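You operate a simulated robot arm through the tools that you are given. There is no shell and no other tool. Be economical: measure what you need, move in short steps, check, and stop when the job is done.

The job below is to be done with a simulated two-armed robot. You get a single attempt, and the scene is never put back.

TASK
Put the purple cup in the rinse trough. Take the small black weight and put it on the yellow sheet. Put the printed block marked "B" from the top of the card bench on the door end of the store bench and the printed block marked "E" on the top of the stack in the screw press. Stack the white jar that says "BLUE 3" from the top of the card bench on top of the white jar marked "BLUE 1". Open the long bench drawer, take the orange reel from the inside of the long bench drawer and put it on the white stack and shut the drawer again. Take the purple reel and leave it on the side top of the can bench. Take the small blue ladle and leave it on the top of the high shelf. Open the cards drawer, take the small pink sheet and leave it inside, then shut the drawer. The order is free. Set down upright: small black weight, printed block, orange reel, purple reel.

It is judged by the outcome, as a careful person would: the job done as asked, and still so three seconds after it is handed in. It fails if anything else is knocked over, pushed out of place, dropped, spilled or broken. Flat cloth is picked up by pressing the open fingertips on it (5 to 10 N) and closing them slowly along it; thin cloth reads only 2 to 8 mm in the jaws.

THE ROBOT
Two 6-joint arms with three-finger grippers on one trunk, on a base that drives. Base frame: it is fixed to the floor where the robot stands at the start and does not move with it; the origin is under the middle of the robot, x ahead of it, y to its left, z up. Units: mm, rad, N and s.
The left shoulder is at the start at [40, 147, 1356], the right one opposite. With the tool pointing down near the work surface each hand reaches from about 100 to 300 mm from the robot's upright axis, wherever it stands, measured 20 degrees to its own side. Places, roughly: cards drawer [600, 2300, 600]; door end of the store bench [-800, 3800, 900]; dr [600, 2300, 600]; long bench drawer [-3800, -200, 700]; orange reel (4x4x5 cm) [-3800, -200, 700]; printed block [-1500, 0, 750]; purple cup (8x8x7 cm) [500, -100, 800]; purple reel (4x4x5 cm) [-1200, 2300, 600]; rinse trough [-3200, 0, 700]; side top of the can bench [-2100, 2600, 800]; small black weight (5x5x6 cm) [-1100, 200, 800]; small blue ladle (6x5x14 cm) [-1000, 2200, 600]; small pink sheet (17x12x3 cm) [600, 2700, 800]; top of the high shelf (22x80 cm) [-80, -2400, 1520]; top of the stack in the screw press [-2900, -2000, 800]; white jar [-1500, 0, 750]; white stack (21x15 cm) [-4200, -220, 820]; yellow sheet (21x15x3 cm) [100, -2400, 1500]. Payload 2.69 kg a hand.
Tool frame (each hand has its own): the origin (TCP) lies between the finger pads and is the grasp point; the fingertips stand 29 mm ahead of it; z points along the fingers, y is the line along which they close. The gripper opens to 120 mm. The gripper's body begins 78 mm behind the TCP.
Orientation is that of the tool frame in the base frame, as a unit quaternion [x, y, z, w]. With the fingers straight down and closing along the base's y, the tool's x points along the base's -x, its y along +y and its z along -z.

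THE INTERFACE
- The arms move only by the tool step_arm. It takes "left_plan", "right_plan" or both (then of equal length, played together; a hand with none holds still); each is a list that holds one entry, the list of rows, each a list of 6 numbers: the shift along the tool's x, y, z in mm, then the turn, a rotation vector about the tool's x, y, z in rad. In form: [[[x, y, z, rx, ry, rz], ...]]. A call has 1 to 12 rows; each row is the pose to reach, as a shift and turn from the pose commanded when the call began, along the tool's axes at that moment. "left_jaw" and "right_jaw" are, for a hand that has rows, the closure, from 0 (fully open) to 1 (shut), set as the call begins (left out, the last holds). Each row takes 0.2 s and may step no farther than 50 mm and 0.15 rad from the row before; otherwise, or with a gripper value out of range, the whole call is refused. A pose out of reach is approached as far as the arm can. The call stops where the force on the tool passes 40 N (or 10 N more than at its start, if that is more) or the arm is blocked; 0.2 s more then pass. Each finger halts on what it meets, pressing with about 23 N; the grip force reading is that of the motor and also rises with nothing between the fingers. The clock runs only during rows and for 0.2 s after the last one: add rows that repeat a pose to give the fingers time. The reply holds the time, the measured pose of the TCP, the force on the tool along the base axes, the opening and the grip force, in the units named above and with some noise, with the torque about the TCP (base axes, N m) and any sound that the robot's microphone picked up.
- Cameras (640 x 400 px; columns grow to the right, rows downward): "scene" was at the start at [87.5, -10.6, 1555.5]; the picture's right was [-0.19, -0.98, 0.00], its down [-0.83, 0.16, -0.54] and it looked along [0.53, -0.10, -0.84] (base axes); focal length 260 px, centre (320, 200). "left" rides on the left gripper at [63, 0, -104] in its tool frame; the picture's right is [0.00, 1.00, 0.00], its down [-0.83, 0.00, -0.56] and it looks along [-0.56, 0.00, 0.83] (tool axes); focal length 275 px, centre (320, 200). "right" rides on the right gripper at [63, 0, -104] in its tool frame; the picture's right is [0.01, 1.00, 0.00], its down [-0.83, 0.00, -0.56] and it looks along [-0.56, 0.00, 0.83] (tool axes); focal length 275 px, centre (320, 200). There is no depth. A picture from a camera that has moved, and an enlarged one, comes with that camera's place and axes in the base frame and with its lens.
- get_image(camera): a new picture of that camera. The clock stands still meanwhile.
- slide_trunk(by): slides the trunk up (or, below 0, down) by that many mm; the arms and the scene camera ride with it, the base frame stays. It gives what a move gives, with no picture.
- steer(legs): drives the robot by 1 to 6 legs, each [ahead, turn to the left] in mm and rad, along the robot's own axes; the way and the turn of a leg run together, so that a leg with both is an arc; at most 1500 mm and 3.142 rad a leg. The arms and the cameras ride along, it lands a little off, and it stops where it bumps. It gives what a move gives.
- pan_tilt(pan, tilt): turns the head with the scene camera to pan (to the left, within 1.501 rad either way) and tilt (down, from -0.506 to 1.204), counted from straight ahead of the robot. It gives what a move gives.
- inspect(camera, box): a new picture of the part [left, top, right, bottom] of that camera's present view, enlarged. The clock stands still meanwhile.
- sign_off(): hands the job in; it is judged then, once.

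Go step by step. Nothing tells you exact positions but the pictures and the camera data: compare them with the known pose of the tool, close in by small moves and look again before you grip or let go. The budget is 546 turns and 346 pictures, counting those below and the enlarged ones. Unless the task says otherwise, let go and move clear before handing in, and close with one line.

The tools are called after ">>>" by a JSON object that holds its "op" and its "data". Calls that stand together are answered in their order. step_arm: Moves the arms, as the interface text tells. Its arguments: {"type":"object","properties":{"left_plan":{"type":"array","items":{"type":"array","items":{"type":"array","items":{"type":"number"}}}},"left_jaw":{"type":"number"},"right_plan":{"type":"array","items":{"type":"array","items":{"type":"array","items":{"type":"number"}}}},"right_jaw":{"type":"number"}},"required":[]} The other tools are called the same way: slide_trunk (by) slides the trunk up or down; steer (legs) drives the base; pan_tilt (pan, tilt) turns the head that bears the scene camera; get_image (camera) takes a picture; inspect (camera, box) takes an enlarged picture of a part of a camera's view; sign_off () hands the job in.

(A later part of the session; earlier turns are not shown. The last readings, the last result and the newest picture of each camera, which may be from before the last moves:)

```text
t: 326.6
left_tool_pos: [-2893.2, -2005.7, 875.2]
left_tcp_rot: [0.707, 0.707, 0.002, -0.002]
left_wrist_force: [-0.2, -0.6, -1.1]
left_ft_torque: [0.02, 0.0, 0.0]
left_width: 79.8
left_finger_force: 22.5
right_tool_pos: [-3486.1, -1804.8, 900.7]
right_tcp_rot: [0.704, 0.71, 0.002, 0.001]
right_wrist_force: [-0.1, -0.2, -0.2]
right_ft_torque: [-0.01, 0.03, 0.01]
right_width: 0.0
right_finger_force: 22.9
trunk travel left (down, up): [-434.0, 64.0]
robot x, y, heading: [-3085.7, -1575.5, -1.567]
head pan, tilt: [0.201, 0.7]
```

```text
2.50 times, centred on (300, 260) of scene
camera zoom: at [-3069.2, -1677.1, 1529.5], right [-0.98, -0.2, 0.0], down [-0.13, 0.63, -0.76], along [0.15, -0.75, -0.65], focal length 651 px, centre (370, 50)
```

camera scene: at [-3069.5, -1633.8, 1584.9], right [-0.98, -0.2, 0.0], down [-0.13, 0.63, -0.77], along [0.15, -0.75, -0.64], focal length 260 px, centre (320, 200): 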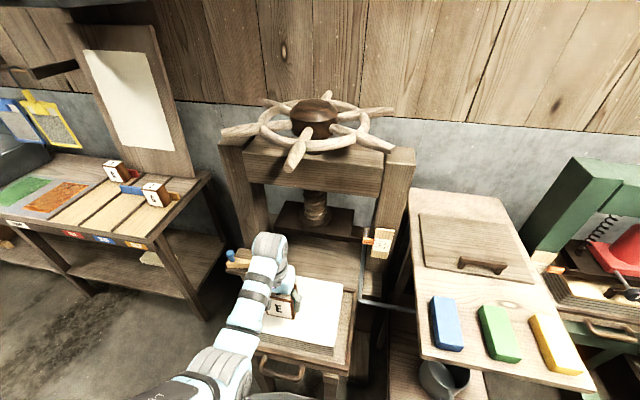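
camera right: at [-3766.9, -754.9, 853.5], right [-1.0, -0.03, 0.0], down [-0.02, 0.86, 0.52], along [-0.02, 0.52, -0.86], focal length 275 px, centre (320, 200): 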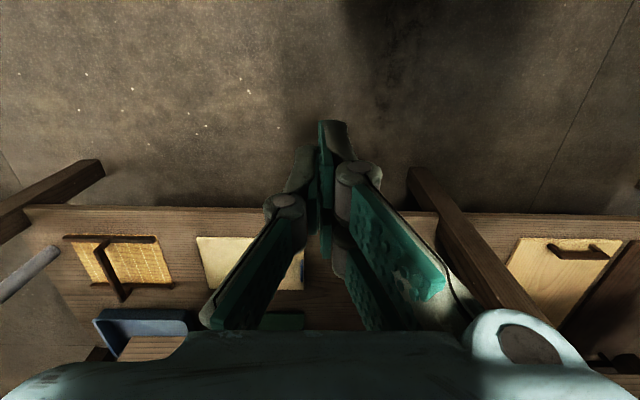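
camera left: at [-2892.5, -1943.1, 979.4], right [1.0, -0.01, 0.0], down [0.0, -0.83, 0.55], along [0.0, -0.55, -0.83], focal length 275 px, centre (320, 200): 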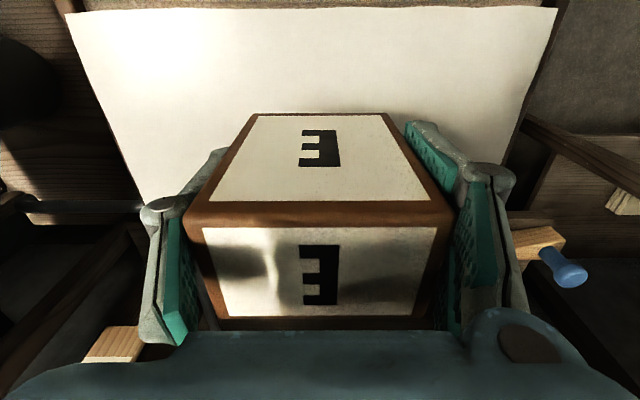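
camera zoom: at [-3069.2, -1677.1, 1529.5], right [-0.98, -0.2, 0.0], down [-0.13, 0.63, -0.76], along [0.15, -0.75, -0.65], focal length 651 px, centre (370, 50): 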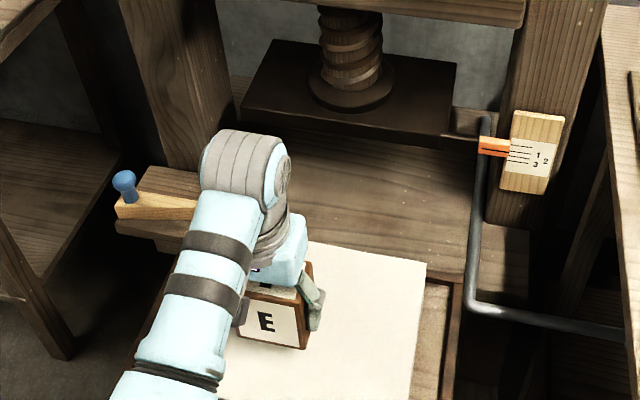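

>>> {"op": "slide_trunk", "data": {"by": -10}}

>>> {"op": "slide_trunk", "data": {"by": -5}}

>>> {"op": "slide_trunk", "data": {"by": -5}}

>>> {"op": "inspect", "data": {"camera": "scene", "box": [250, 220, 350, 300]}}

```text
t: 327.2
left_tool_pos: [-2892.8, -2006.6, 864.5]
left_tcp_rot: [0.707, 0.707, 0.001, -0.001]
left_wrist_force: [0.8, 0.5, -1.2]
left_ft_torque: [0.04, 0.0, -0.01]
left_width: 79.7
left_finger_force: 22.9
right_tool_pos: [-3486.0, -1805.6, 890.0]
right_tcp_rot: [0.705, 0.71, 0.002, 0.001]
right_wrist_force: [0.4, -0.6, -0.4]
right_ft_torque: [0.03, 0.0, -0.02]
right_width: 0.0
right_finger_force: 23.2
trunk travel left (down, up): [-424.0, 74.0]
robot x, y, heading: [-3088.2, -1574.1, -1.571]
head pan, tilt: [0.201, 0.7]
```

```text
t: 327.7
left_tool_pos: [-2891.9, -2005.6, 860.3]
left_tcp_rot: [0.708, 0.707, 0.0, -0.001]
left_wrist_force: [0.2, 0.3, -1.5]
left_ft_torque: [0.0, 0.01, -0.02]
left_width: 79.7
left_finger_force: 23.2
right_tool_pos: [-3487.6, -1805.3, 886.8]
right_tcp_rot: [0.704, 0.71, 0.002, 0.002]
right_wrist_force: [0.5, 0.5, -0.2]
right_ft_torque: [0.0, 0.01, -0.06]
right_width: 0.1
right_finger_force: 22.7
trunk travel left (down, up): [-419.0, 79.0]
robot x, y, heading: [-3087.3, -1573.5, -1.567]
head pan, tilt: [0.201, 0.7]
```

```text
t: 328.2
left_tool_pos: [-2892.3, -2005.2, 856.4]
left_tcp_rot: [0.707, 0.707, 0.001, -0.002]
left_wrist_force: [0.6, -0.3, -1.4]
left_ft_torque: [0.04, 0.02, -0.01]
left_width: 80.0
left_finger_force: 23.1
right_tool_pos: [-3486.2, -1805.3, 882.1]
right_tcp_rot: [0.704, 0.71, 0.001, 0.002]
right_wrist_force: [0.3, -0.5, 0.5]
right_ft_torque: [0.01, 0.0, 0.0]
right_width: 0.0
right_finger_force: 22.9
trunk travel left (down, up): [-414.0, 84.0]
robot x, y, heading: [-3079.1, -1574.4, -1.572]
head pan, tilt: [0.201, 0.7]
```

```text
5.00 times, centred on (300, 260) of scene
camera zoom: at [-3069.4, -1675.9, 1509.5], right [-0.98, -0.2, 0.0], down [-0.13, 0.63, -0.76], along [0.15, -0.75, -0.64], focal length 1302 px, centre (420, -100)
```

zoom: 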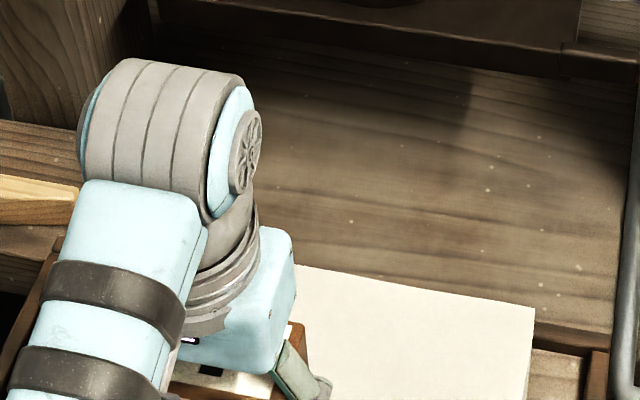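

>>> {"op": "slide_trunk", "data": {"by": -5}}

>>> {"op": "slide_trunk", "data": {"by": -5}}

>>> {"op": "slide_trunk", "data": {"by": -4}}

```text
t: 328.8
left_tool_pos: [-2891.6, -2005.1, 850.4]
left_tcp_rot: [0.707, 0.707, 0.001, -0.002]
left_wrist_force: [0.9, 0.0, -1.8]
left_ft_torque: [0.03, -0.02, 0.05]
left_width: 79.8
left_finger_force: 23.4
right_tool_pos: [-3486.7, -1803.7, 874.8]
right_tcp_rot: [0.704, 0.71, 0.001, 0.001]
right_wrist_force: [-0.3, -0.1, -0.1]
right_ft_torque: [-0.03, 0.04, 0.01]
right_width: 0.0
right_finger_force: 22.9
trunk travel left (down, up): [-409.0, 89.0]
robot x, y, heading: [-3084.0, -1574.2, -1.571]
head pan, tilt: [0.201, 0.7]
```

```text
t: 329.3
left_tool_pos: [-2892.9, -2005.2, 845.6]
left_tcp_rot: [0.707, 0.707, 0.001, -0.002]
left_wrist_force: [-0.8, 0.0, -2.2]
left_ft_torque: [0.02, 0.02, -0.02]
left_width: 79.6
left_finger_force: 23.1
right_tool_pos: [-3486.9, -1804.4, 869.1]
right_tcp_rot: [0.704, 0.71, 0.001, 0.0]
right_wrist_force: [0.3, -0.8, -0.3]
right_ft_torque: [0.01, 0.0, 0.03]
right_width: 0.1
right_finger_force: 22.6
trunk travel left (down, up): [-404.0, 94.0]
robot x, y, heading: [-3085.4, -1572.5, -1.567]
head pan, tilt: [0.201, 0.7]
```

```text
t: 329.9
left_tool_pos: [-2893.9, -2005.3, 841.2]
left_tcp_rot: [0.707, 0.707, 0.002, -0.002]
left_wrist_force: [0.9, -0.5, -1.0]
left_ft_torque: [-0.01, -0.05, 0.02]
left_width: 79.5
left_finger_force: 23.3
right_tool_pos: [-3486.0, -1803.8, 866.4]
right_tcp_rot: [0.704, 0.71, 0.0, 0.002]
right_wrist_force: [0.5, -0.1, -0.3]
right_ft_torque: [-0.05, -0.02, 0.01]
right_width: 0.2
right_finger_force: 23.3
trunk travel left (down, up): [-400.0, 98.0]
robot x, y, heading: [-3087.6, -1576.6, -1.567]
head pan, tilt: [0.201, 0.7]
```

>>> {"op": "slide_trunk", "data": {"by": -5}}

>>> {"op": "slide_trunk", "data": {"by": -5}}

>>> {"op": "slide_trunk", "data": {"by": -4}}

>>> {"op": "get_image", "data": {"camera": "left"}}

```text
t: 330.4
left_tool_pos: [-2894.3, -2003.8, 836.6]
left_tcp_rot: [0.707, 0.707, 0.0, 0.0]
left_wrist_force: [0.3, 0.7, 3.8]
left_ft_torque: [-0.18, -0.06, 0.03]
left_width: 79.9
left_finger_force: 23.3
right_tool_pos: [-3486.0, -1803.0, 860.9]
right_tcp_rot: [0.705, 0.71, 0.001, 0.001]
right_wrist_force: [0.8, 0.2, 0.0]
right_ft_torque: [0.0, 0.02, -0.02]
right_width: 0.2
right_finger_force: 22.6
trunk travel left (down, up): [-395.0, 103.0]
robot x, y, heading: [-3084.7, -1573.6, -1.57]
head pan, tilt: [0.201, 0.7]
```

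```text
t: 330.9
left_tool_pos: [-2892.2, -2004.1, 833.1]
left_tcp_rot: [0.707, 0.707, 0.0, 0.002]
left_wrist_force: [2.5, -1.5, 20.6]
left_ft_torque: [-0.12, -0.07, 0.04]
left_width: 80.1
left_finger_force: 23.3
right_tool_pos: [-3486.5, -1801.6, 856.9]
right_tcp_rot: [0.704, 0.71, 0.001, 0.002]
right_wrist_force: [-0.1, -0.4, 0.5]
right_ft_torque: [-0.01, 0.0, -0.02]
right_width: 0.0
right_finger_force: 23.0
trunk travel left (down, up): [-390.0, 108.0]
robot x, y, heading: [-3087.8, -1575.4, -1.571]
head pan, tilt: [0.201, 0.7]
```

```text
t: 331.5
left_tool_pos: [-2893.2, -2003.6, 829.7]
left_tcp_rot: [0.707, 0.707, 0.0, 0.001]
left_wrist_force: [4.6, -5.5, 34.0]
left_ft_torque: [-0.02, -0.03, 0.03]
left_width: 79.9
left_finger_force: 22.4
right_tool_pos: [-3486.5, -1803.0, 852.8]
right_tcp_rot: [0.705, 0.71, 0.0, 0.002]
right_wrist_force: [0.8, -0.1, -0.7]
right_ft_torque: [0.04, 0.0, 0.0]
right_width: 0.0
right_finger_force: 22.7
trunk travel left (down, up): [-386.0, 112.0]
robot x, y, heading: [-3085.3, -1575.5, -1.572]
head pan, tilt: [0.201, 0.7]
```

```text
247 pictures are left
camera left: at [-2893.0, -1940.8, 933.1], right [1.0, 0.0, 0.0], down [0.0, -0.83, 0.56], along [0.0, -0.56, -0.83], focal length 275 px, centre (320, 200)
```

left: 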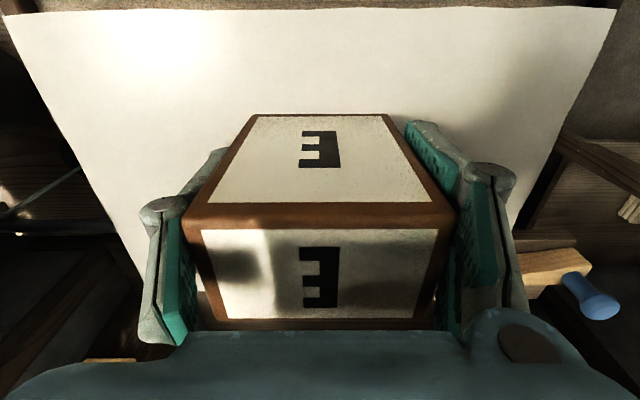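

Contact at TCP ≈836 (now pressed a bit). Relieve 6 mm, open and lift.

>>> {"op": "slide_trunk", "data": {"by": 6}}

>>> {"op": "step_arm", "data": {"left_plan": [[[0, 0, 0, 0, 0, 0], [0, 0, 0, 0, 0, 0], [0, 0, 0, 0, 0, 0], [0, 0, 0, 0, 0, 0]]], "left_jaw": 0}}

>>> {"op": "slide_trunk", "data": {"by": 105}}

>>> {"op": "get_image", "data": {"camera": "left"}}

```text
t: 332.0
left_tool_pos: [-2892.8, -2003.9, 833.1]
left_tcp_rot: [0.708, 0.707, 0.002, -0.001]
left_wrist_force: [3.3, -5.7, 13.0]
left_ft_torque: [-0.8, -0.23, 0.06]
left_width: 79.9
left_finger_force: 23.0
right_tool_pos: [-3487.1, -1803.2, 858.0]
right_tcp_rot: [0.704, 0.711, 0.002, 0.001]
right_wrist_force: [0.6, -0.1, 0.5]
right_ft_torque: [0.01, 0.04, 0.0]
right_width: 0.0
right_finger_force: 22.4
trunk travel left (down, up): [-392.0, 106.0]
robot x, y, heading: [-3086.2, -1576.6, -1.565]
head pan, tilt: [0.201, 0.7]
```

```text
t: 333.0
left_tool_pos: [-2891.6, -2005.0, 833.5]
left_tcp_rot: [0.707, 0.707, 0.0, -0.002]
left_wrist_force: [0.2, 0.5, -0.6]
left_ft_torque: [-0.04, 0.02, 0.04]
left_width: 119.8
left_finger_force: 0.0
right_tool_pos: [-3486.9, -1804.4, 858.5]
right_tcp_rot: [0.704, 0.71, 0.002, 0.001]
right_wrist_force: [0.2, -0.3, 0.1]
right_ft_torque: [-0.02, -0.01, -0.01]
right_width: 0.0
right_finger_force: 22.7
trunk travel left (down, up): [-392.0, 106.0]
robot x, y, heading: [-3086.6, -1571.7, -1.57]
head pan, tilt: [0.201, 0.7]
```

```text
t: 334.4
left_tool_pos: [-2892.6, -2006.1, 937.7]
left_tcp_rot: [0.707, 0.707, 0.001, -0.001]
left_wrist_force: [0.5, 0.2, 0.4]
left_ft_torque: [-0.01, 0.01, -0.04]
left_width: 119.8
left_finger_force: 0.1
right_tool_pos: [-3486.9, -1804.2, 962.4]
right_tcp_rot: [0.704, 0.711, 0.001, 0.001]
right_wrist_force: [0.3, -0.1, -1.3]
right_ft_torque: [0.01, 0.01, 0.03]
right_width: 0.1
right_finger_force: 23.0
trunk travel left (down, up): [-497.0, 1.0]
robot x, y, heading: [-3086.2, -1572.5, -1.574]
head pan, tilt: [0.201, 0.7]
```

```text
246 pictures are left
camera left: at [-2892.6, -1942.1, 1042.5], right [1.0, -0.01, 0.0], down [0.0, -0.83, 0.55], along [0.0, -0.55, -0.83], focal length 275 px, centre (320, 200)
```

left: 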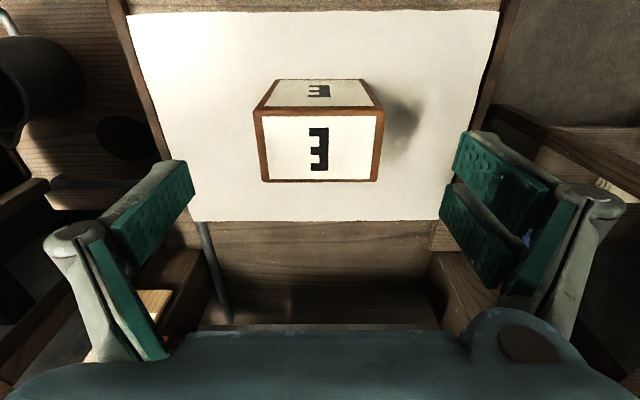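

E stands upright on the press stack. Next block B: drive to the -x end of the card bench and face +x.

>>> {"op": "steer", "data": {"legs": [[-400, 0], [0, 1.571], [590, 0], [0, 1.571], [1040, 0], [0, -1.571]]}}

>>> {"op": "pan_tilt", "data": {"pan": 0, "tilt": 0.85}}

>>> {"op": "get_image", "data": {"camera": "scene"}}

```text
t: 356.2
left_tool_pos: [-2148.8, 102.2, 938.6]
left_tcp_rot: [-0.046, 0.999, 0.0, -0.002]
left_wrist_force: [-0.8, 0.8, -0.4]
left_ft_torque: [-0.01, 0.01, 0.0]
left_width: 120.1
left_finger_force: 0.1
right_tool_pos: [-2291.8, -507.3, 963.9]
right_tcp_rot: [-0.051, 0.999, 0.002, 0.0]
right_wrist_force: [0.4, -0.1, 0.0]
right_ft_torque: [0.05, 0.02, 0.01]
right_width: 0.5
right_finger_force: 23.1
trunk travel left (down, up): [-497.0, 1.0]
robot x, y, heading: [-2556.5, -128.4, 0.102]
head pan, tilt: [0.201, 0.7]
```

```text
t: 356.9
left_tool_pos: [-2148.3, 102.5, 937.4]
left_tcp_rot: [-0.047, 0.999, 0.0, -0.002]
left_wrist_force: [0.2, 0.2, 0.6]
left_ft_torque: [0.03, -0.01, -0.02]
left_width: 119.9
left_finger_force: 0.1
right_tool_pos: [-2294.5, -507.2, 963.9]
right_tcp_rot: [-0.051, 0.999, 0.002, -0.001]
right_wrist_force: [-0.6, 0.1, 0.2]
right_ft_torque: [-0.02, -0.03, 0.02]
right_width: 0.1
right_finger_force: 22.9
trunk travel left (down, up): [-497.0, 1.0]
robot x, y, heading: [-2558.3, -129.2, 0.1]
head pan, tilt: [0.0, 0.85]
```

```text
245 pictures are left
camera scene: at [-2462.2, -117.9, 1579.8], right [0.09, -1.0, 0.0], down [-0.75, -0.07, -0.66], along [0.66, 0.06, -0.75], focal length 260 px, centre (320, 200)
```

scene: 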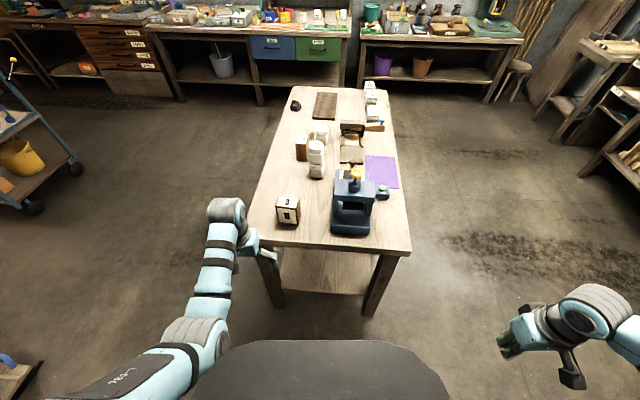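

>>> {"op": "steer", "data": {"legs": [[0, -0.1], [215, 0]]}}

>>> {"op": "get_image", "data": {"camera": "left"}}

```text
t: 359.1
left_tool_pos: [-1913.2, 58.2, 939.0]
left_tcp_rot: [0.005, 1.0, 0.0, -0.001]
left_wrist_force: [-0.6, 0.0, 0.6]
left_ft_torque: [0.01, -0.03, -0.01]
left_width: 119.9
left_finger_force: 0.1
right_tool_pos: [-2118.4, -533.3, 964.1]
right_tcp_rot: [-0.002, 1.0, 0.002, 0.003]
right_wrist_force: [0.5, -0.3, 0.1]
right_ft_torque: [-0.02, -0.04, 0.01]
right_width: 0.0
right_finger_force: 23.3
trunk travel left (down, up): [-497.0, 1.0]
robot x, y, heading: [-2340.5, -130.6, -0.005]
head pan, tilt: [0.0, 0.85]
```

```text
244 pictures are left
camera left: at [-1976.8, 59.3, 1043.6], right [0.01, 1.0, 0.0], down [0.83, -0.01, 0.56], along [0.56, -0.01, -0.83], focal length 275 px, centre (320, 200)
```

left: 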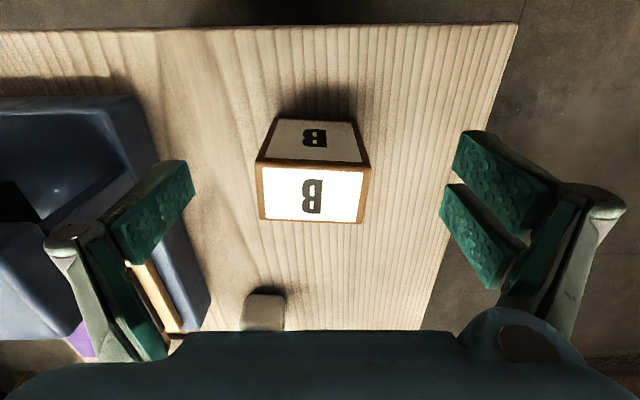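

>>> {"op": "steer", "data": {"legs": [[46, 0]]}}

>>> {"op": "slide_trunk", "data": {"by": -75}}

>>> {"op": "get_image", "data": {"camera": "left"}}

```text
t: 360.1
left_tool_pos: [-1873.1, 58.1, 941.1]
left_tcp_rot: [0.005, 1.0, 0.0, 0.001]
left_wrist_force: [-0.9, 0.4, 0.1]
left_ft_torque: [-0.02, -0.11, -0.01]
left_width: 119.9
left_finger_force: 0.0
right_tool_pos: [-2077.5, -534.0, 965.1]
right_tcp_rot: [-0.001, 1.0, 0.001, 0.004]
right_wrist_force: [-1.1, -0.1, -0.1]
right_ft_torque: [-0.01, -0.1, 0.0]
right_width: 0.0
right_finger_force: 23.5
trunk travel left (down, up): [-497.0, 1.0]
robot x, y, heading: [-2296.9, -131.9, -0.004]
head pan, tilt: [0.0, 0.85]
```

```text
t: 361.2
left_tool_pos: [-1864.7, 58.1, 864.4]
left_tcp_rot: [0.004, 1.0, 0.0, -0.002]
left_wrist_force: [1.0, 0.6, -0.2]
left_ft_torque: [0.0, -0.03, 0.01]
left_width: 119.9
left_finger_force: 0.1
right_tool_pos: [-2071.0, -533.9, 888.1]
right_tcp_rot: [0.0, 1.0, 0.002, -0.002]
right_wrist_force: [0.0, -0.6, 0.0]
right_ft_torque: [-0.01, 0.01, -0.04]
right_width: 0.2
right_finger_force: 23.4
trunk travel left (down, up): [-422.0, 76.0]
robot x, y, heading: [-2297.9, -133.4, -0.005]
head pan, tilt: [0.0, 0.85]
```

```text
243 pictures are left
camera left: at [-1927.7, 59.1, 967.5], right [0.01, 1.0, 0.0], down [0.83, -0.01, 0.55], along [0.55, -0.01, -0.83], focal length 275 px, centre (320, 200)
```

left: 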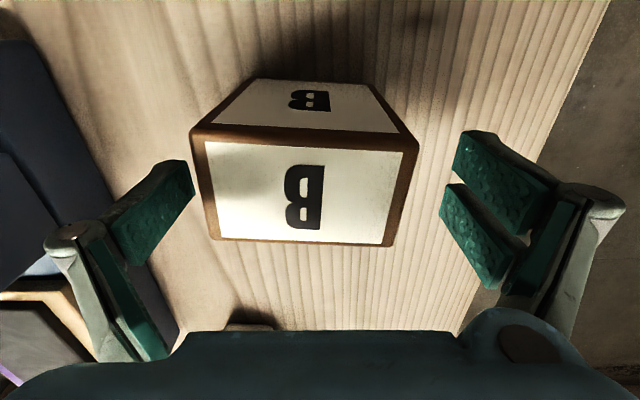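

>>> {"op": "step_arm", "data": {"left_plan": [[[3, -6, 0, 0, 0, 0.065], [3, -6, 0, 0, 0, 0.065]]]}}

>>> {"op": "slide_trunk", "data": {"by": -48}}

>>> {"op": "step_arm", "data": {"left_plan": [[[0, 0, 0, 0, 0, 0], [0, 0, 0, 0, 0, 0], [0, 0, 0, 0, 0, 0], [0, 0, 0, 0, 0, 0]]], "left_jaw": 1}}

>>> {"op": "slide_trunk", "data": {"by": 120}}

>>> {"op": "get_image", "data": {"camera": "left"}}

```text
t: 361.8
left_tool_pos: [-1868.3, 51.2, 863.4]
left_tcp_rot: [0.037, 0.999, 0.0, -0.001]
left_wrist_force: [0.6, -0.2, 0.0]
left_ft_torque: [-0.01, 0.02, 0.02]
left_width: 120.1
left_finger_force: 0.0
right_tool_pos: [-2071.0, -533.9, 889.4]
right_tcp_rot: [0.0, 1.0, 0.002, -0.001]
right_wrist_force: [0.0, -0.6, -0.2]
right_ft_torque: [-0.01, 0.03, 0.01]
right_width: 0.1
right_finger_force: 22.7
trunk travel left (down, up): [-422.0, 76.0]
robot x, y, heading: [-2301.0, -133.8, -0.007]
head pan, tilt: [0.0, 0.85]
```

```text
t: 362.7
left_tool_pos: [-1868.8, 53.0, 814.8]
left_tcp_rot: [0.036, 0.999, 0.0, -0.002]
left_wrist_force: [-0.6, -0.7, 0.6]
left_ft_torque: [0.03, -0.01, 0.0]
left_width: 119.9
left_finger_force: 0.0
right_tool_pos: [-2072.2, -535.4, 839.7]
right_tcp_rot: [-0.001, 1.0, 0.002, 0.0]
right_wrist_force: [-0.6, 0.0, 0.3]
right_ft_torque: [-0.04, 0.01, 0.02]
right_width: 0.0
right_finger_force: 23.1
trunk travel left (down, up): [-374.0, 124.0]
robot x, y, heading: [-2297.1, -134.3, -0.009]
head pan, tilt: [0.0, 0.85]
```

```text
t: 363.7
left_tool_pos: [-1867.7, 52.3, 818.8]
left_tcp_rot: [0.036, 0.999, 0.0, 0.004]
left_wrist_force: [-1.5, 1.1, 19.7]
left_ft_torque: [-0.48, 0.14, -0.11]
left_width: 107.2
left_finger_force: 22.6
right_tool_pos: [-2072.3, -534.9, 842.3]
right_tcp_rot: [-0.001, 1.0, 0.003, 0.001]
right_wrist_force: [0.6, 0.2, -0.8]
right_ft_torque: [0.01, -0.02, 0.0]
right_width: 0.0
right_finger_force: 23.2
trunk travel left (down, up): [-374.0, 124.0]
robot x, y, heading: [-2297.2, -129.1, -0.003]
head pan, tilt: [0.0, 0.85]
stopped in row 4 (left hand): the force on the tool passed its limit at 41 N (the readings are from after the stop); the commanded pose is now the measured one
```

```text
t: 365.2
left_tool_pos: [-1866.3, 52.9, 936.8]
left_tcp_rot: [0.037, 0.999, 0.0, 0.0]
left_wrist_force: [-0.6, -0.1, -1.8]
left_ft_torque: [-0.01, -0.02, -0.04]
left_width: 87.6
left_finger_force: 23.2
right_tool_pos: [-2070.1, -534.0, 960.7]
right_tcp_rot: [-0.001, 1.0, 0.003, 0.001]
right_wrist_force: [-0.2, -0.3, -1.1]
right_ft_torque: [-0.03, -0.01, 0.01]
right_width: 0.0
right_finger_force: 22.4
trunk travel left (down, up): [-494.0, 4.0]
robot x, y, heading: [-2297.8, -129.9, -0.005]
head pan, tilt: [0.0, 0.85]
```

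```text
242 pictures are left
camera left: at [-1929.4, 57.4, 1040.6], right [0.08, 1.0, 0.0], down [0.83, -0.06, 0.56], along [0.55, -0.04, -0.83], focal length 275 px, centre (320, 200)
```

left: 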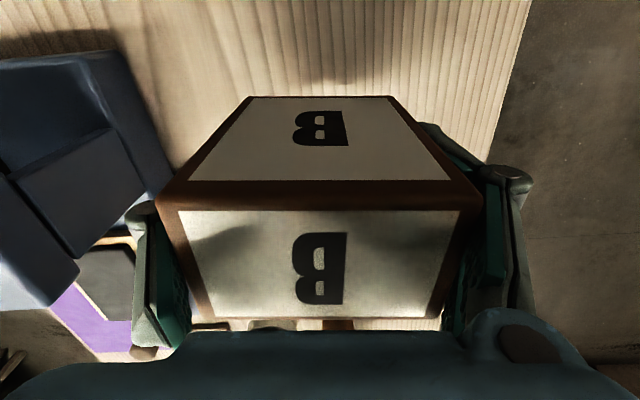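

B is held. Driving round: back off, along y≈920 to x≈-300, then look toward the store bench.

>>> {"op": "steer", "data": {"legs": [[-250, 0], [0, 1.576], [1050, 0], [0, -1.571], [1150, 0], [1100, 0]]}}

>>> {"op": "steer", "data": {"legs": [[0, 1.571]]}}

>>> {"op": "pan_tilt", "data": {"pan": 0.25, "tilt": 0.4}}

>>> {"op": "get_image", "data": {"camera": "scene"}}

```text
t: 390.5
left_tool_pos: [148.7, 1070.1, 937.5]
left_tcp_rot: [0.046, 0.999, 0.0, 0.001]
left_wrist_force: [-0.7, -0.2, -1.4]
left_ft_torque: [0.03, -0.02, -0.04]
left_width: 80.6
left_finger_force: 22.7
right_tool_pos: [-67.5, 486.9, 960.7]
right_tcp_rot: [0.009, 1.0, 0.002, 0.0]
right_wrist_force: [0.3, -0.6, 0.7]
right_ft_torque: [-0.01, -0.02, 0.0]
right_width: 0.2
right_finger_force: 23.4
trunk travel left (down, up): [-494.0, 4.0]
robot x, y, heading: [-286.7, 894.0, -0.026]
head pan, tilt: [0.0, 0.85]
```

```text
t: 394.6
left_tool_pos: [-430.9, 1339.8, 936.1]
left_tcp_rot: [-0.649, 0.761, 0.0, 0.0]
left_wrist_force: [0.6, 1.0, -1.3]
left_ft_torque: [0.01, 0.0, 0.03]
left_width: 79.9
left_finger_force: 23.0
right_tool_pos: [134.9, 1085.8, 959.8]
right_tcp_rot: [-0.676, 0.737, 0.002, -0.001]
right_wrist_force: [0.3, 0.1, -0.1]
right_ft_torque: [-0.01, 0.01, 0.02]
right_width: 0.0
right_finger_force: 22.7
trunk travel left (down, up): [-494.0, 4.0]
robot x, y, heading: [-288.1, 895.7, 1.48]
head pan, tilt: [0.0, 0.85]
```

```text
t: 395.5
left_tool_pos: [-430.4, 1339.3, 935.4]
left_tcp_rot: [-0.649, 0.761, 0.0, 0.0]
left_wrist_force: [-0.3, -0.2, -1.6]
left_ft_torque: [0.0, 0.02, -0.01]
left_width: 79.9
left_finger_force: 23.1
right_tool_pos: [134.5, 1086.5, 960.3]
right_tcp_rot: [-0.676, 0.737, 0.002, 0.0]
right_wrist_force: [-0.9, 0.5, -0.4]
right_ft_torque: [-0.02, -0.01, 0.0]
right_width: 0.0
right_finger_force: 22.4
trunk travel left (down, up): [-494.0, 4.0]
robot x, y, heading: [-286.0, 893.8, 1.472]
head pan, tilt: [0.25, 0.4]
```

```text
241 pictures are left
camera scene: at [-299.5, 1009.2, 1616.0], right [0.99, 0.16, 0.0], down [0.06, -0.39, -0.92], along [-0.14, 0.91, -0.39], focal length 260 px, centre (320, 200)
```

scene: 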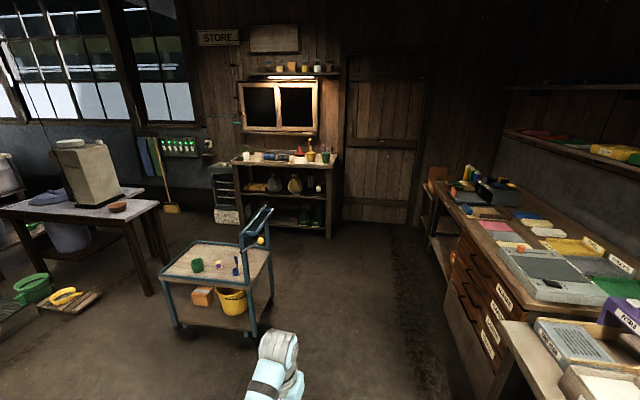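

>>> {"op": "inspect", "data": {"camera": "scene", "box": [200, 130, 360, 250]}}

>>> {"op": "inspect", "data": {"camera": "scene", "box": [430, 150, 640, 310]}}

>>> {"op": "inspect", "data": {"camera": "scene", "box": [130, 220, 290, 350]}}

```text
3.33 times, centred on (280, 190) of scene
camera zoom: at [-299.5, 1009.2, 1616.0], right [0.99, 0.16, 0.0], down [0.06, -0.39, -0.92], along [-0.14, 0.91, -0.39], focal length 868 px, centre (453, 233)
```

zoom: 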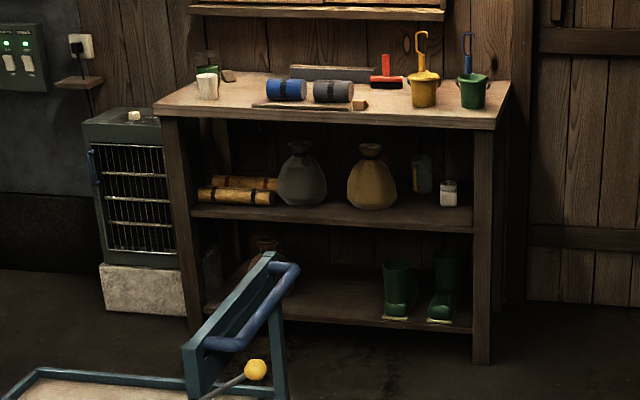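

```text
2.50 times, centred on (535, 230) of scene
camera zoom: at [-299.5, 1009.2, 1616.0], right [0.99, 0.16, 0.0], down [0.06, -0.39, -0.92], along [-0.14, 0.91, -0.39], focal length 651 px, centre (-218, 125)
```

zoom: 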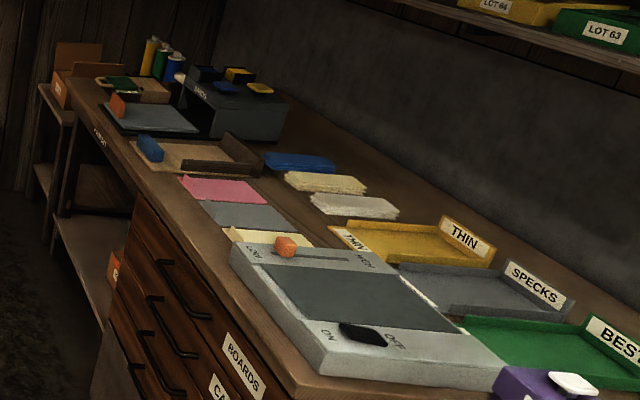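

```text
3.08 times, centred on (210, 285) of scene
camera zoom: at [-299.5, 1009.2, 1616.0], right [0.99, 0.16, 0.0], down [0.06, -0.39, -0.92], along [-0.14, 0.91, -0.39], focal length 801 px, centre (658, -62)
```

zoom: 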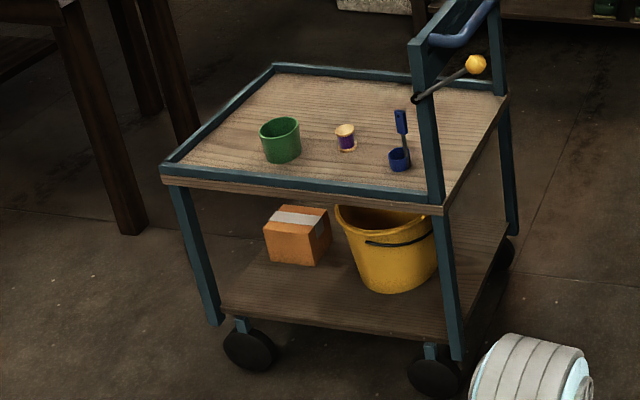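

>>> {"op": "steer", "data": {"legs": [[0, 0.1], [1030, 0], [1000, 0], [0, 1.571], [260, 0], [0, -1.571]]}}

>>> {"op": "pan_tilt", "data": {"pan": 0.1, "tilt": 0.65}}

>>> {"op": "get_image", "data": {"camera": "scene"}}

```text
t: 415.3
left_tool_pos: [-733.1, 3358.9, 934.6]
left_tcp_rot: [-0.681, 0.732, 0.001, 0.0]
left_wrist_force: [-0.3, 0.1, -2.0]
left_ft_torque: [0.0, -0.01, -0.01]
left_width: 80.0
left_finger_force: 23.5
right_tool_pos: [-147.3, 3156.9, 960.9]
right_tcp_rot: [0.708, -0.706, -0.001, 0.001]
right_wrist_force: [0.7, 1.0, -0.3]
right_ft_torque: [-0.01, -0.02, 0.02]
right_width: 0.1
right_finger_force: 22.5
trunk travel left (down, up): [-494.0, 4.0]
robot x, y, heading: [-547.9, 2929.1, 1.562]
head pan, tilt: [0.25, 0.4]
```

```text
t: 416.1
left_tool_pos: [-733.5, 3359.6, 936.2]
left_tcp_rot: [-0.682, 0.731, 0.0, -0.001]
left_wrist_force: [-0.3, -0.1, -1.5]
left_ft_torque: [-0.01, -0.01, -0.02]
left_width: 80.0
left_finger_force: 22.9
right_tool_pos: [-146.7, 3158.6, 961.3]
right_tcp_rot: [0.709, -0.705, -0.002, 0.001]
right_wrist_force: [0.1, -0.2, 0.6]
right_ft_torque: [0.0, -0.02, 0.04]
right_width: 0.2
right_finger_force: 22.7
trunk travel left (down, up): [-494.0, 4.0]
robot x, y, heading: [-546.2, 2931.9, 1.573]
head pan, tilt: [0.099, 0.649]
```

```text
237 pictures are left
camera scene: at [-558.3, 3038.5, 1593.6], right [1.0, 0.1, 0.0], down [0.06, -0.6, -0.8], along [-0.08, 0.79, -0.6], focal length 260 px, centre (320, 200)
```

scene: 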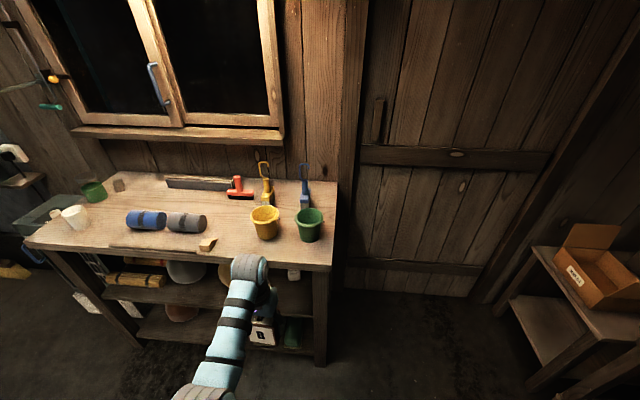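

>>> {"op": "inspect", "data": {"camera": "scene", "box": [160, 140, 350, 280]}}

```text
2.86 times, centred on (255, 210) of scene
camera zoom: at [-558.3, 3038.5, 1593.6], right [1.0, 0.1, 0.0], down [0.06, -0.6, -0.8], along [-0.08, 0.79, -0.6], focal length 744 px, centre (506, 171)
```

zoom: 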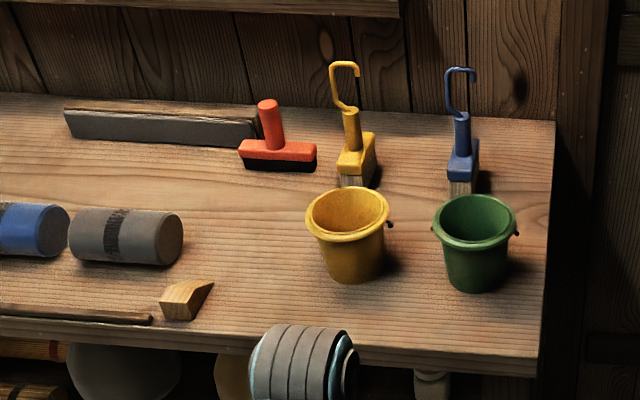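

>>> {"op": "steer", "data": {"legs": [[235, 0]]}}

>>> {"op": "step_arm", "data": {"left_plan": [[[0, 5, 0, 0, 0, -0.068], [0, 10, 0, 0, 0, -0.068], [0, 10, 0, 0, 0, -0.068]]]}}

>>> {"op": "get_image", "data": {"camera": "left"}}

>>> {"op": "get_image", "data": {"camera": "scene"}}

```text
t: 417.9
left_tool_pos: [-730.3, 3603.8, 937.6]
left_tcp_rot: [-0.682, 0.731, 0.001, 0.001]
left_wrist_force: [0.5, -6.8, 4.6]
left_ft_torque: [-0.29, 0.21, 0.29]
left_width: 79.7
left_finger_force: 22.7
right_tool_pos: [-145.5, 3399.5, 960.8]
right_tcp_rot: [0.708, -0.706, -0.001, 0.001]
right_wrist_force: [-0.6, 1.1, -0.1]
right_ft_torque: [0.0, 0.02, 0.0]
right_width: 0.1
right_finger_force: 22.6
trunk travel left (down, up): [-494.0, 4.0]
robot x, y, heading: [-548.0, 3173.1, 1.564]
head pan, tilt: [0.099, 0.649]
```

```text
t: 418.7
left_tool_pos: [-739.3, 3601.7, 937.7]
left_tcp_rot: [-0.705, 0.709, 0.0, 0.001]
left_wrist_force: [5.7, -12.5, -0.7]
left_ft_torque: [-0.42, -0.28, -0.43]
left_width: 79.6
left_finger_force: 22.5
right_tool_pos: [-143.2, 3397.6, 959.7]
right_tcp_rot: [0.707, -0.707, -0.003, 0.002]
right_wrist_force: [0.0, 0.2, -0.3]
right_ft_torque: [0.01, 0.02, 0.02]
right_width: 0.1
right_finger_force: 22.8
trunk travel left (down, up): [-494.0, 4.0]
robot x, y, heading: [-547.7, 3173.0, 1.565]
head pan, tilt: [0.099, 0.649]
```

```text
235 pictures are left
camera left: at [-739.8, 3538.7, 1041.6], right [-1.0, 0.01, 0.0], down [0.01, 0.83, 0.56], along [0.0, 0.56, -0.83], focal length 275 px, centre (320, 200)
```

left: 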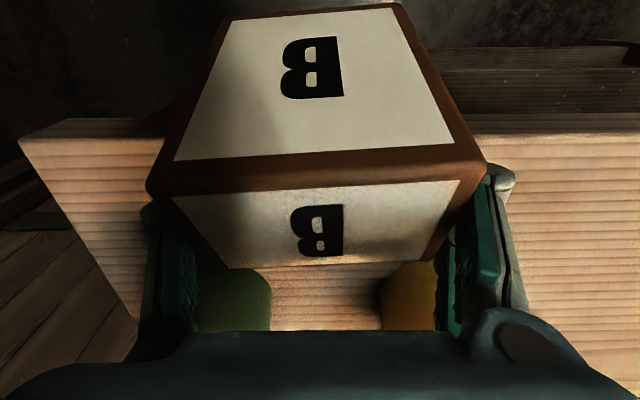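

```text
234 pictures are left
camera scene: at [-554.7, 3278.2, 1593.8], right [1.0, 0.09, 0.0], down [0.06, -0.6, -0.8], along [-0.08, 0.79, -0.6], focal length 260 px, centre (320, 200)
```

scene: 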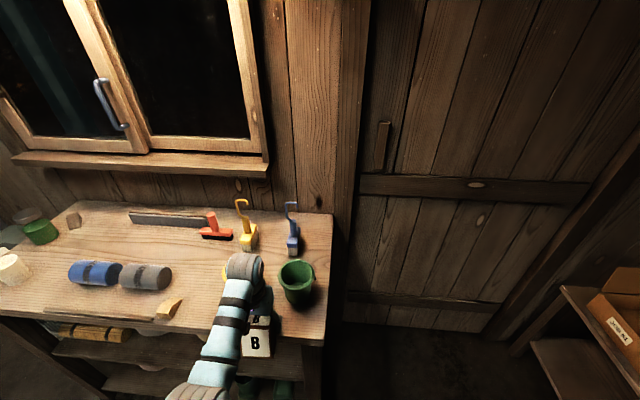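

B's bottom bumped the bench edge (bench is ~900 high) and tilted slightly in the grip. I back off at once and check.

>>> {"op": "steer", "data": {"legs": [[-120, 0]]}}

>>> {"op": "step_arm", "data": {"left_plan": [[[-10, 0, -20, 0, 0, 0], [-20, 0, -40, 0, 0, 0], [-30, 0, -60, 0, 0, 0], [-40, 0, -85, 0, 0, 0], [-40, 0, -85, 0, 0, 0]]]}}

>>> {"op": "get_image", "data": {"camera": "left"}}

>>> {"op": "inspect", "data": {"camera": "scene", "box": [180, 200, 360, 400]}}

```text
t: 419.9
left_tool_pos: [-741.0, 3490.1, 935.1]
left_tcp_rot: [-0.705, 0.709, -0.002, -0.001]
left_wrist_force: [-0.5, 0.4, -1.2]
left_ft_torque: [0.0, 0.04, -0.02]
left_width: 79.9
left_finger_force: 23.5
right_tool_pos: [-145.4, 3284.9, 958.6]
right_tcp_rot: [0.707, -0.707, 0.0, 0.004]
right_wrist_force: [0.5, -0.1, -0.4]
right_ft_torque: [-0.03, 0.01, 0.0]
right_width: 0.2
right_finger_force: 23.3
trunk travel left (down, up): [-494.0, 4.0]
robot x, y, heading: [-552.0, 3056.1, 1.563]
head pan, tilt: [0.099, 0.649]
```

```text
t: 421.1
left_tool_pos: [-742.3, 3533.8, 1013.9]
left_tcp_rot: [-0.706, 0.709, 0.0, 0.001]
left_wrist_force: [-0.3, 0.2, -2.0]
left_ft_torque: [0.02, 0.03, 0.03]
left_width: 79.6
left_finger_force: 23.3
left hand out of reach, approached as far as the arm can: row 4, 5
right_tool_pos: [-145.8, 3282.3, 960.5]
right_tcp_rot: [-0.707, 0.707, 0.0, -0.001]
right_wrist_force: [-0.1, 0.1, 0.4]
right_ft_torque: [-0.01, -0.01, 0.02]
right_width: 0.1
right_finger_force: 23.3
trunk travel left (down, up): [-494.0, 4.0]
robot x, y, heading: [-548.0, 3055.9, 1.565]
head pan, tilt: [0.099, 0.649]
```

```text
233 pictures are left
camera left: at [-742.5, 3470.2, 1118.3], right [-1.0, 0.01, 0.0], down [0.01, 0.83, 0.56], along [0.01, 0.56, -0.83], focal length 275 px, centre (320, 200)
```

left: 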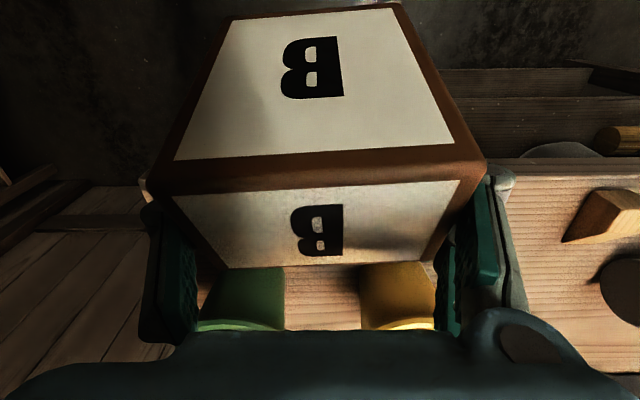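

```text
2.00 times, centred on (270, 300) of scene
camera zoom: at [-557.7, 3165.3, 1593.5], right [1.0, 0.09, 0.0], down [0.06, -0.6, -0.8], along [-0.07, 0.79, -0.61], focal length 521 px, centre (420, 0)
```

zoom: 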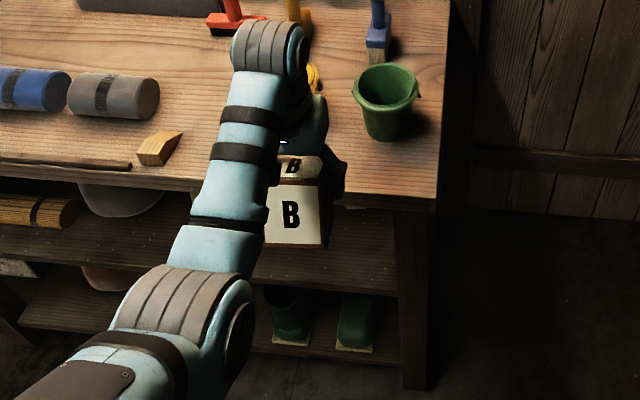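

B is tilted ~19° (bottom toward the robot) and sits about 25 mm behind the TCP. I'll pitch the tool forward by the same angle to bring the block upright, well above the bench.

>>> {"op": "step_arm", "data": {"left_plan": [[[0, 0, 0, 0, -0.11, 0], [0, 0, 0, 0, -0.22, 0], [0, 0, 0, 0, -0.335, 0], [0, 0, 0, 0, -0.335, 0]]]}}

>>> {"op": "inspect", "data": {"camera": "scene", "box": [220, 230, 360, 340]}}

>>> {"op": "get_image", "data": {"camera": "left"}}

```text
t: 422.1
left_tool_pos: [-741.1, 3533.1, 1014.2]
left_tcp_rot: [-0.695, 0.699, 0.118, 0.12]
left_wrist_force: [0.0, 0.3, -0.8]
left_ft_torque: [0.0, 0.01, -0.02]
left_width: 79.8
left_finger_force: 23.5
right_tool_pos: [-145.5, 3281.3, 960.1]
right_tcp_rot: [0.707, -0.707, -0.001, 0.002]
right_wrist_force: [0.2, 0.3, -0.1]
right_ft_torque: [-0.01, 0.02, 0.01]
right_width: 0.0
right_finger_force: 23.3
trunk travel left (down, up): [-494.0, 4.0]
robot x, y, heading: [-547.6, 3056.9, 1.567]
head pan, tilt: [0.099, 0.649]
```

```text
3.64 times, centred on (290, 285) of scene
camera zoom: at [-557.7, 3164.2, 1593.6], right [1.0, 0.09, 0.0], down [0.06, -0.6, -0.8], along [-0.07, 0.79, -0.6], focal length 947 px, centre (429, -109)
```

zoom: 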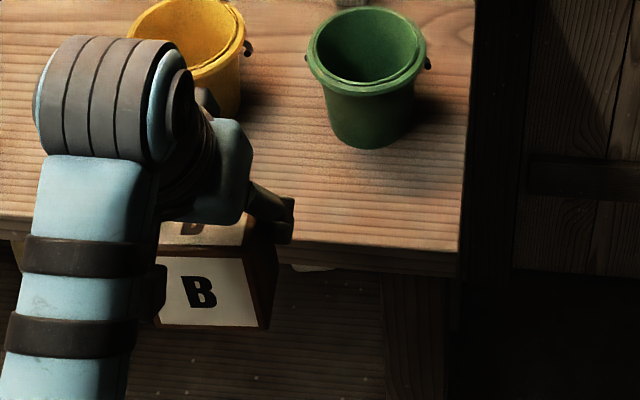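

```text
230 pictures are left
camera left: at [-742.2, 3439.2, 1091.9], right [-1.0, 0.01, 0.0], down [0.01, 0.6, 0.8], along [0.01, 0.8, -0.6], focal length 275 px, centre (320, 200)
```

left: 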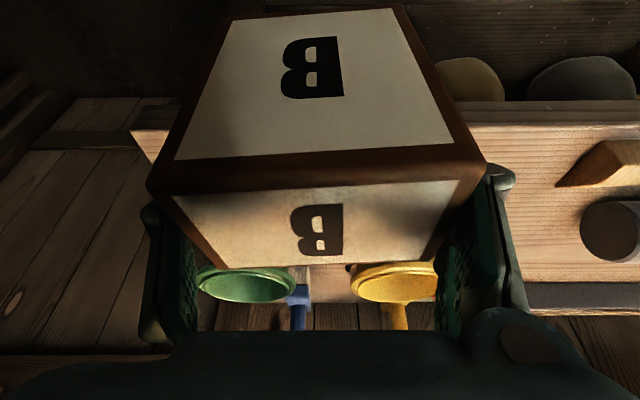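

Block is upright again. Driving forward over the bench (block bottom ~945 vs bench 900).

>>> {"op": "steer", "data": {"legs": [[107, 0]]}}

>>> {"op": "get_image", "data": {"camera": "scene"}}

>>> {"op": "get_image", "data": {"camera": "left"}}

```text
t: 423.3
left_tool_pos: [-741.5, 3633.9, 1019.1]
left_tcp_rot: [-0.696, 0.697, 0.122, 0.122]
left_wrist_force: [-0.2, -2.0, -1.1]
left_ft_torque: [0.07, -0.02, -0.02]
left_width: 79.4
left_finger_force: 23.0
right_tool_pos: [-145.3, 3385.3, 961.7]
right_tcp_rot: [0.708, -0.707, -0.003, -0.001]
right_wrist_force: [-0.4, -0.7, 0.6]
right_ft_torque: [0.09, 0.03, -0.03]
right_width: 0.0
right_finger_force: 22.9
trunk travel left (down, up): [-494.0, 4.0]
robot x, y, heading: [-549.9, 3164.1, 1.572]
head pan, tilt: [0.099, 0.649]
```

```text
229 pictures are left
camera scene: at [-557.5, 3261.2, 1594.4], right [1.0, 0.1, 0.0], down [0.06, -0.6, -0.8], along [-0.08, 0.8, -0.6], focal length 260 px, centre (320, 200)
```

scene: 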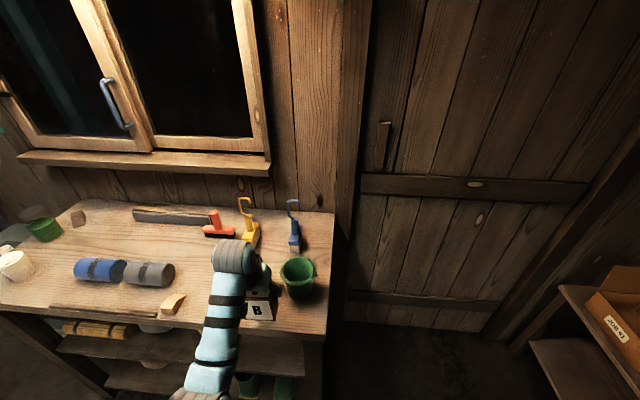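

```text
228 pictures are left
camera left: at [-742.6, 3539.8, 1094.9], right [-1.0, 0.01, 0.0], down [0.01, 0.59, 0.8], along [0.0, 0.8, -0.59], focal length 275 px, centre (320, 200)
```

left: 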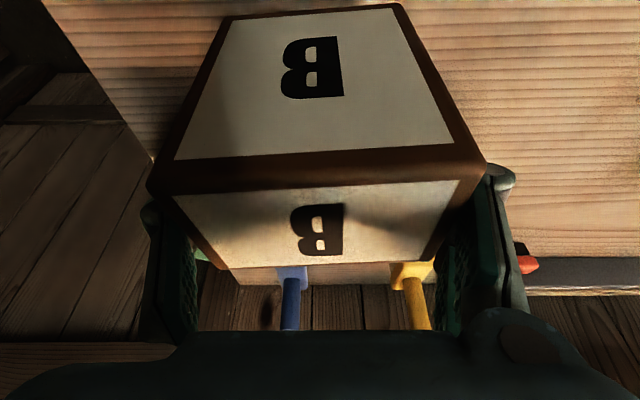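

>>> {"op": "steer", "data": {"legs": [[9, 0]]}}

>>> {"op": "slide_trunk", "data": {"by": -30}}

>>> {"op": "inspect", "data": {"camera": "scene", "box": [200, 240, 340, 350]}}

```text
t: 424.1
left_tool_pos: [-741.4, 3646.5, 1015.7]
left_tcp_rot: [-0.696, 0.698, 0.119, 0.12]
left_wrist_force: [-0.4, -0.2, -1.3]
left_ft_torque: [0.04, -0.02, -0.01]
left_width: 79.6
left_finger_force: 23.4
right_tool_pos: [-144.7, 3396.5, 960.0]
right_tcp_rot: [0.708, -0.707, -0.002, 0.0]
right_wrist_force: [-0.4, -0.1, -0.4]
right_ft_torque: [0.05, -0.03, -0.02]
right_width: 0.1
right_finger_force: 23.6
trunk travel left (down, up): [-494.0, 4.0]
robot x, y, heading: [-547.3, 3172.7, 1.56]
head pan, tilt: [0.099, 0.649]
```

```text
t: 424.8
left_tool_pos: [-740.2, 3648.6, 984.1]
left_tcp_rot: [-0.696, 0.698, 0.118, 0.119]
left_wrist_force: [0.0, -0.1, -1.7]
left_ft_torque: [0.04, 0.01, 0.02]
left_width: 79.8
left_finger_force: 22.9
right_tool_pos: [-145.0, 3400.7, 931.6]
right_tcp_rot: [0.707, -0.707, -0.001, 0.002]
right_wrist_force: [-0.6, 0.5, -0.6]
right_ft_torque: [-0.01, -0.02, 0.04]
right_width: 0.2
right_finger_force: 22.5
trunk travel left (down, up): [-464.0, 34.0]
robot x, y, heading: [-546.9, 3171.8, 1.563]
head pan, tilt: [0.099, 0.649]
```

```text
3.64 times, centred on (270, 295) of scene
camera zoom: at [-557.1, 3281.1, 1564.1], right [1.0, 0.09, 0.0], down [0.06, -0.6, -0.8], along [-0.08, 0.79, -0.6], focal length 947 px, centre (502, -146)
```

zoom: 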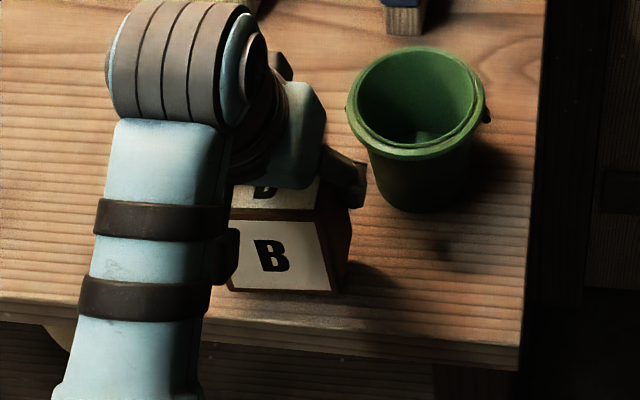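

>>> {"op": "slide_trunk", "data": {"by": -8}}

>>> {"op": "slide_trunk", "data": {"by": -5}}

>>> {"op": "slide_trunk", "data": {"by": -4}}

```text
t: 425.4
left_tool_pos: [-740.7, 3649.6, 977.2]
left_tcp_rot: [-0.696, 0.698, 0.119, 0.119]
left_wrist_force: [0.4, -0.3, -1.3]
left_ft_torque: [0.06, 0.01, 0.0]
left_width: 79.6
left_finger_force: 23.4
right_tool_pos: [-145.5, 3399.9, 923.3]
right_tcp_rot: [0.708, -0.706, -0.001, 0.002]
right_wrist_force: [-0.1, 0.5, 0.1]
right_ft_torque: [-0.02, -0.02, -0.03]
right_width: 0.3
right_finger_force: 23.0
trunk travel left (down, up): [-456.0, 42.0]
robot x, y, heading: [-550.0, 3174.4, 1.566]
head pan, tilt: [0.099, 0.649]
```

```text
t: 425.9
left_tool_pos: [-742.8, 3650.3, 971.9]
left_tcp_rot: [-0.696, 0.699, 0.119, 0.118]
left_wrist_force: [-0.2, -0.4, -1.6]
left_ft_torque: [0.05, 0.0, -0.04]
left_width: 79.7
left_finger_force: 23.4
right_tool_pos: [-144.7, 3400.4, 917.8]
right_tcp_rot: [0.708, -0.706, -0.001, 0.001]
right_wrist_force: [-0.8, 0.0, 1.0]
right_ft_torque: [-0.02, 0.02, 0.0]
right_width: 0.0
right_finger_force: 22.8
trunk travel left (down, up): [-451.0, 47.0]
robot x, y, heading: [-546.0, 3168.6, 1.562]
head pan, tilt: [0.099, 0.649]
```

```text
t: 426.4
left_tool_pos: [-742.2, 3649.9, 968.2]
left_tcp_rot: [-0.696, 0.698, 0.119, 0.118]
left_wrist_force: [0.4, 0.1, -1.6]
left_ft_torque: [-0.01, -0.03, -0.01]
left_width: 79.5
left_finger_force: 23.3
right_tool_pos: [-145.3, 3400.5, 913.9]
right_tcp_rot: [0.708, -0.706, -0.001, 0.001]
right_wrist_force: [0.4, -0.4, 0.2]
right_ft_torque: [-0.01, -0.02, 0.0]
right_width: 0.0
right_finger_force: 22.6
trunk travel left (down, up): [-447.0, 51.0]
robot x, y, heading: [-552.0, 3172.2, 1.567]
head pan, tilt: [0.099, 0.649]
```

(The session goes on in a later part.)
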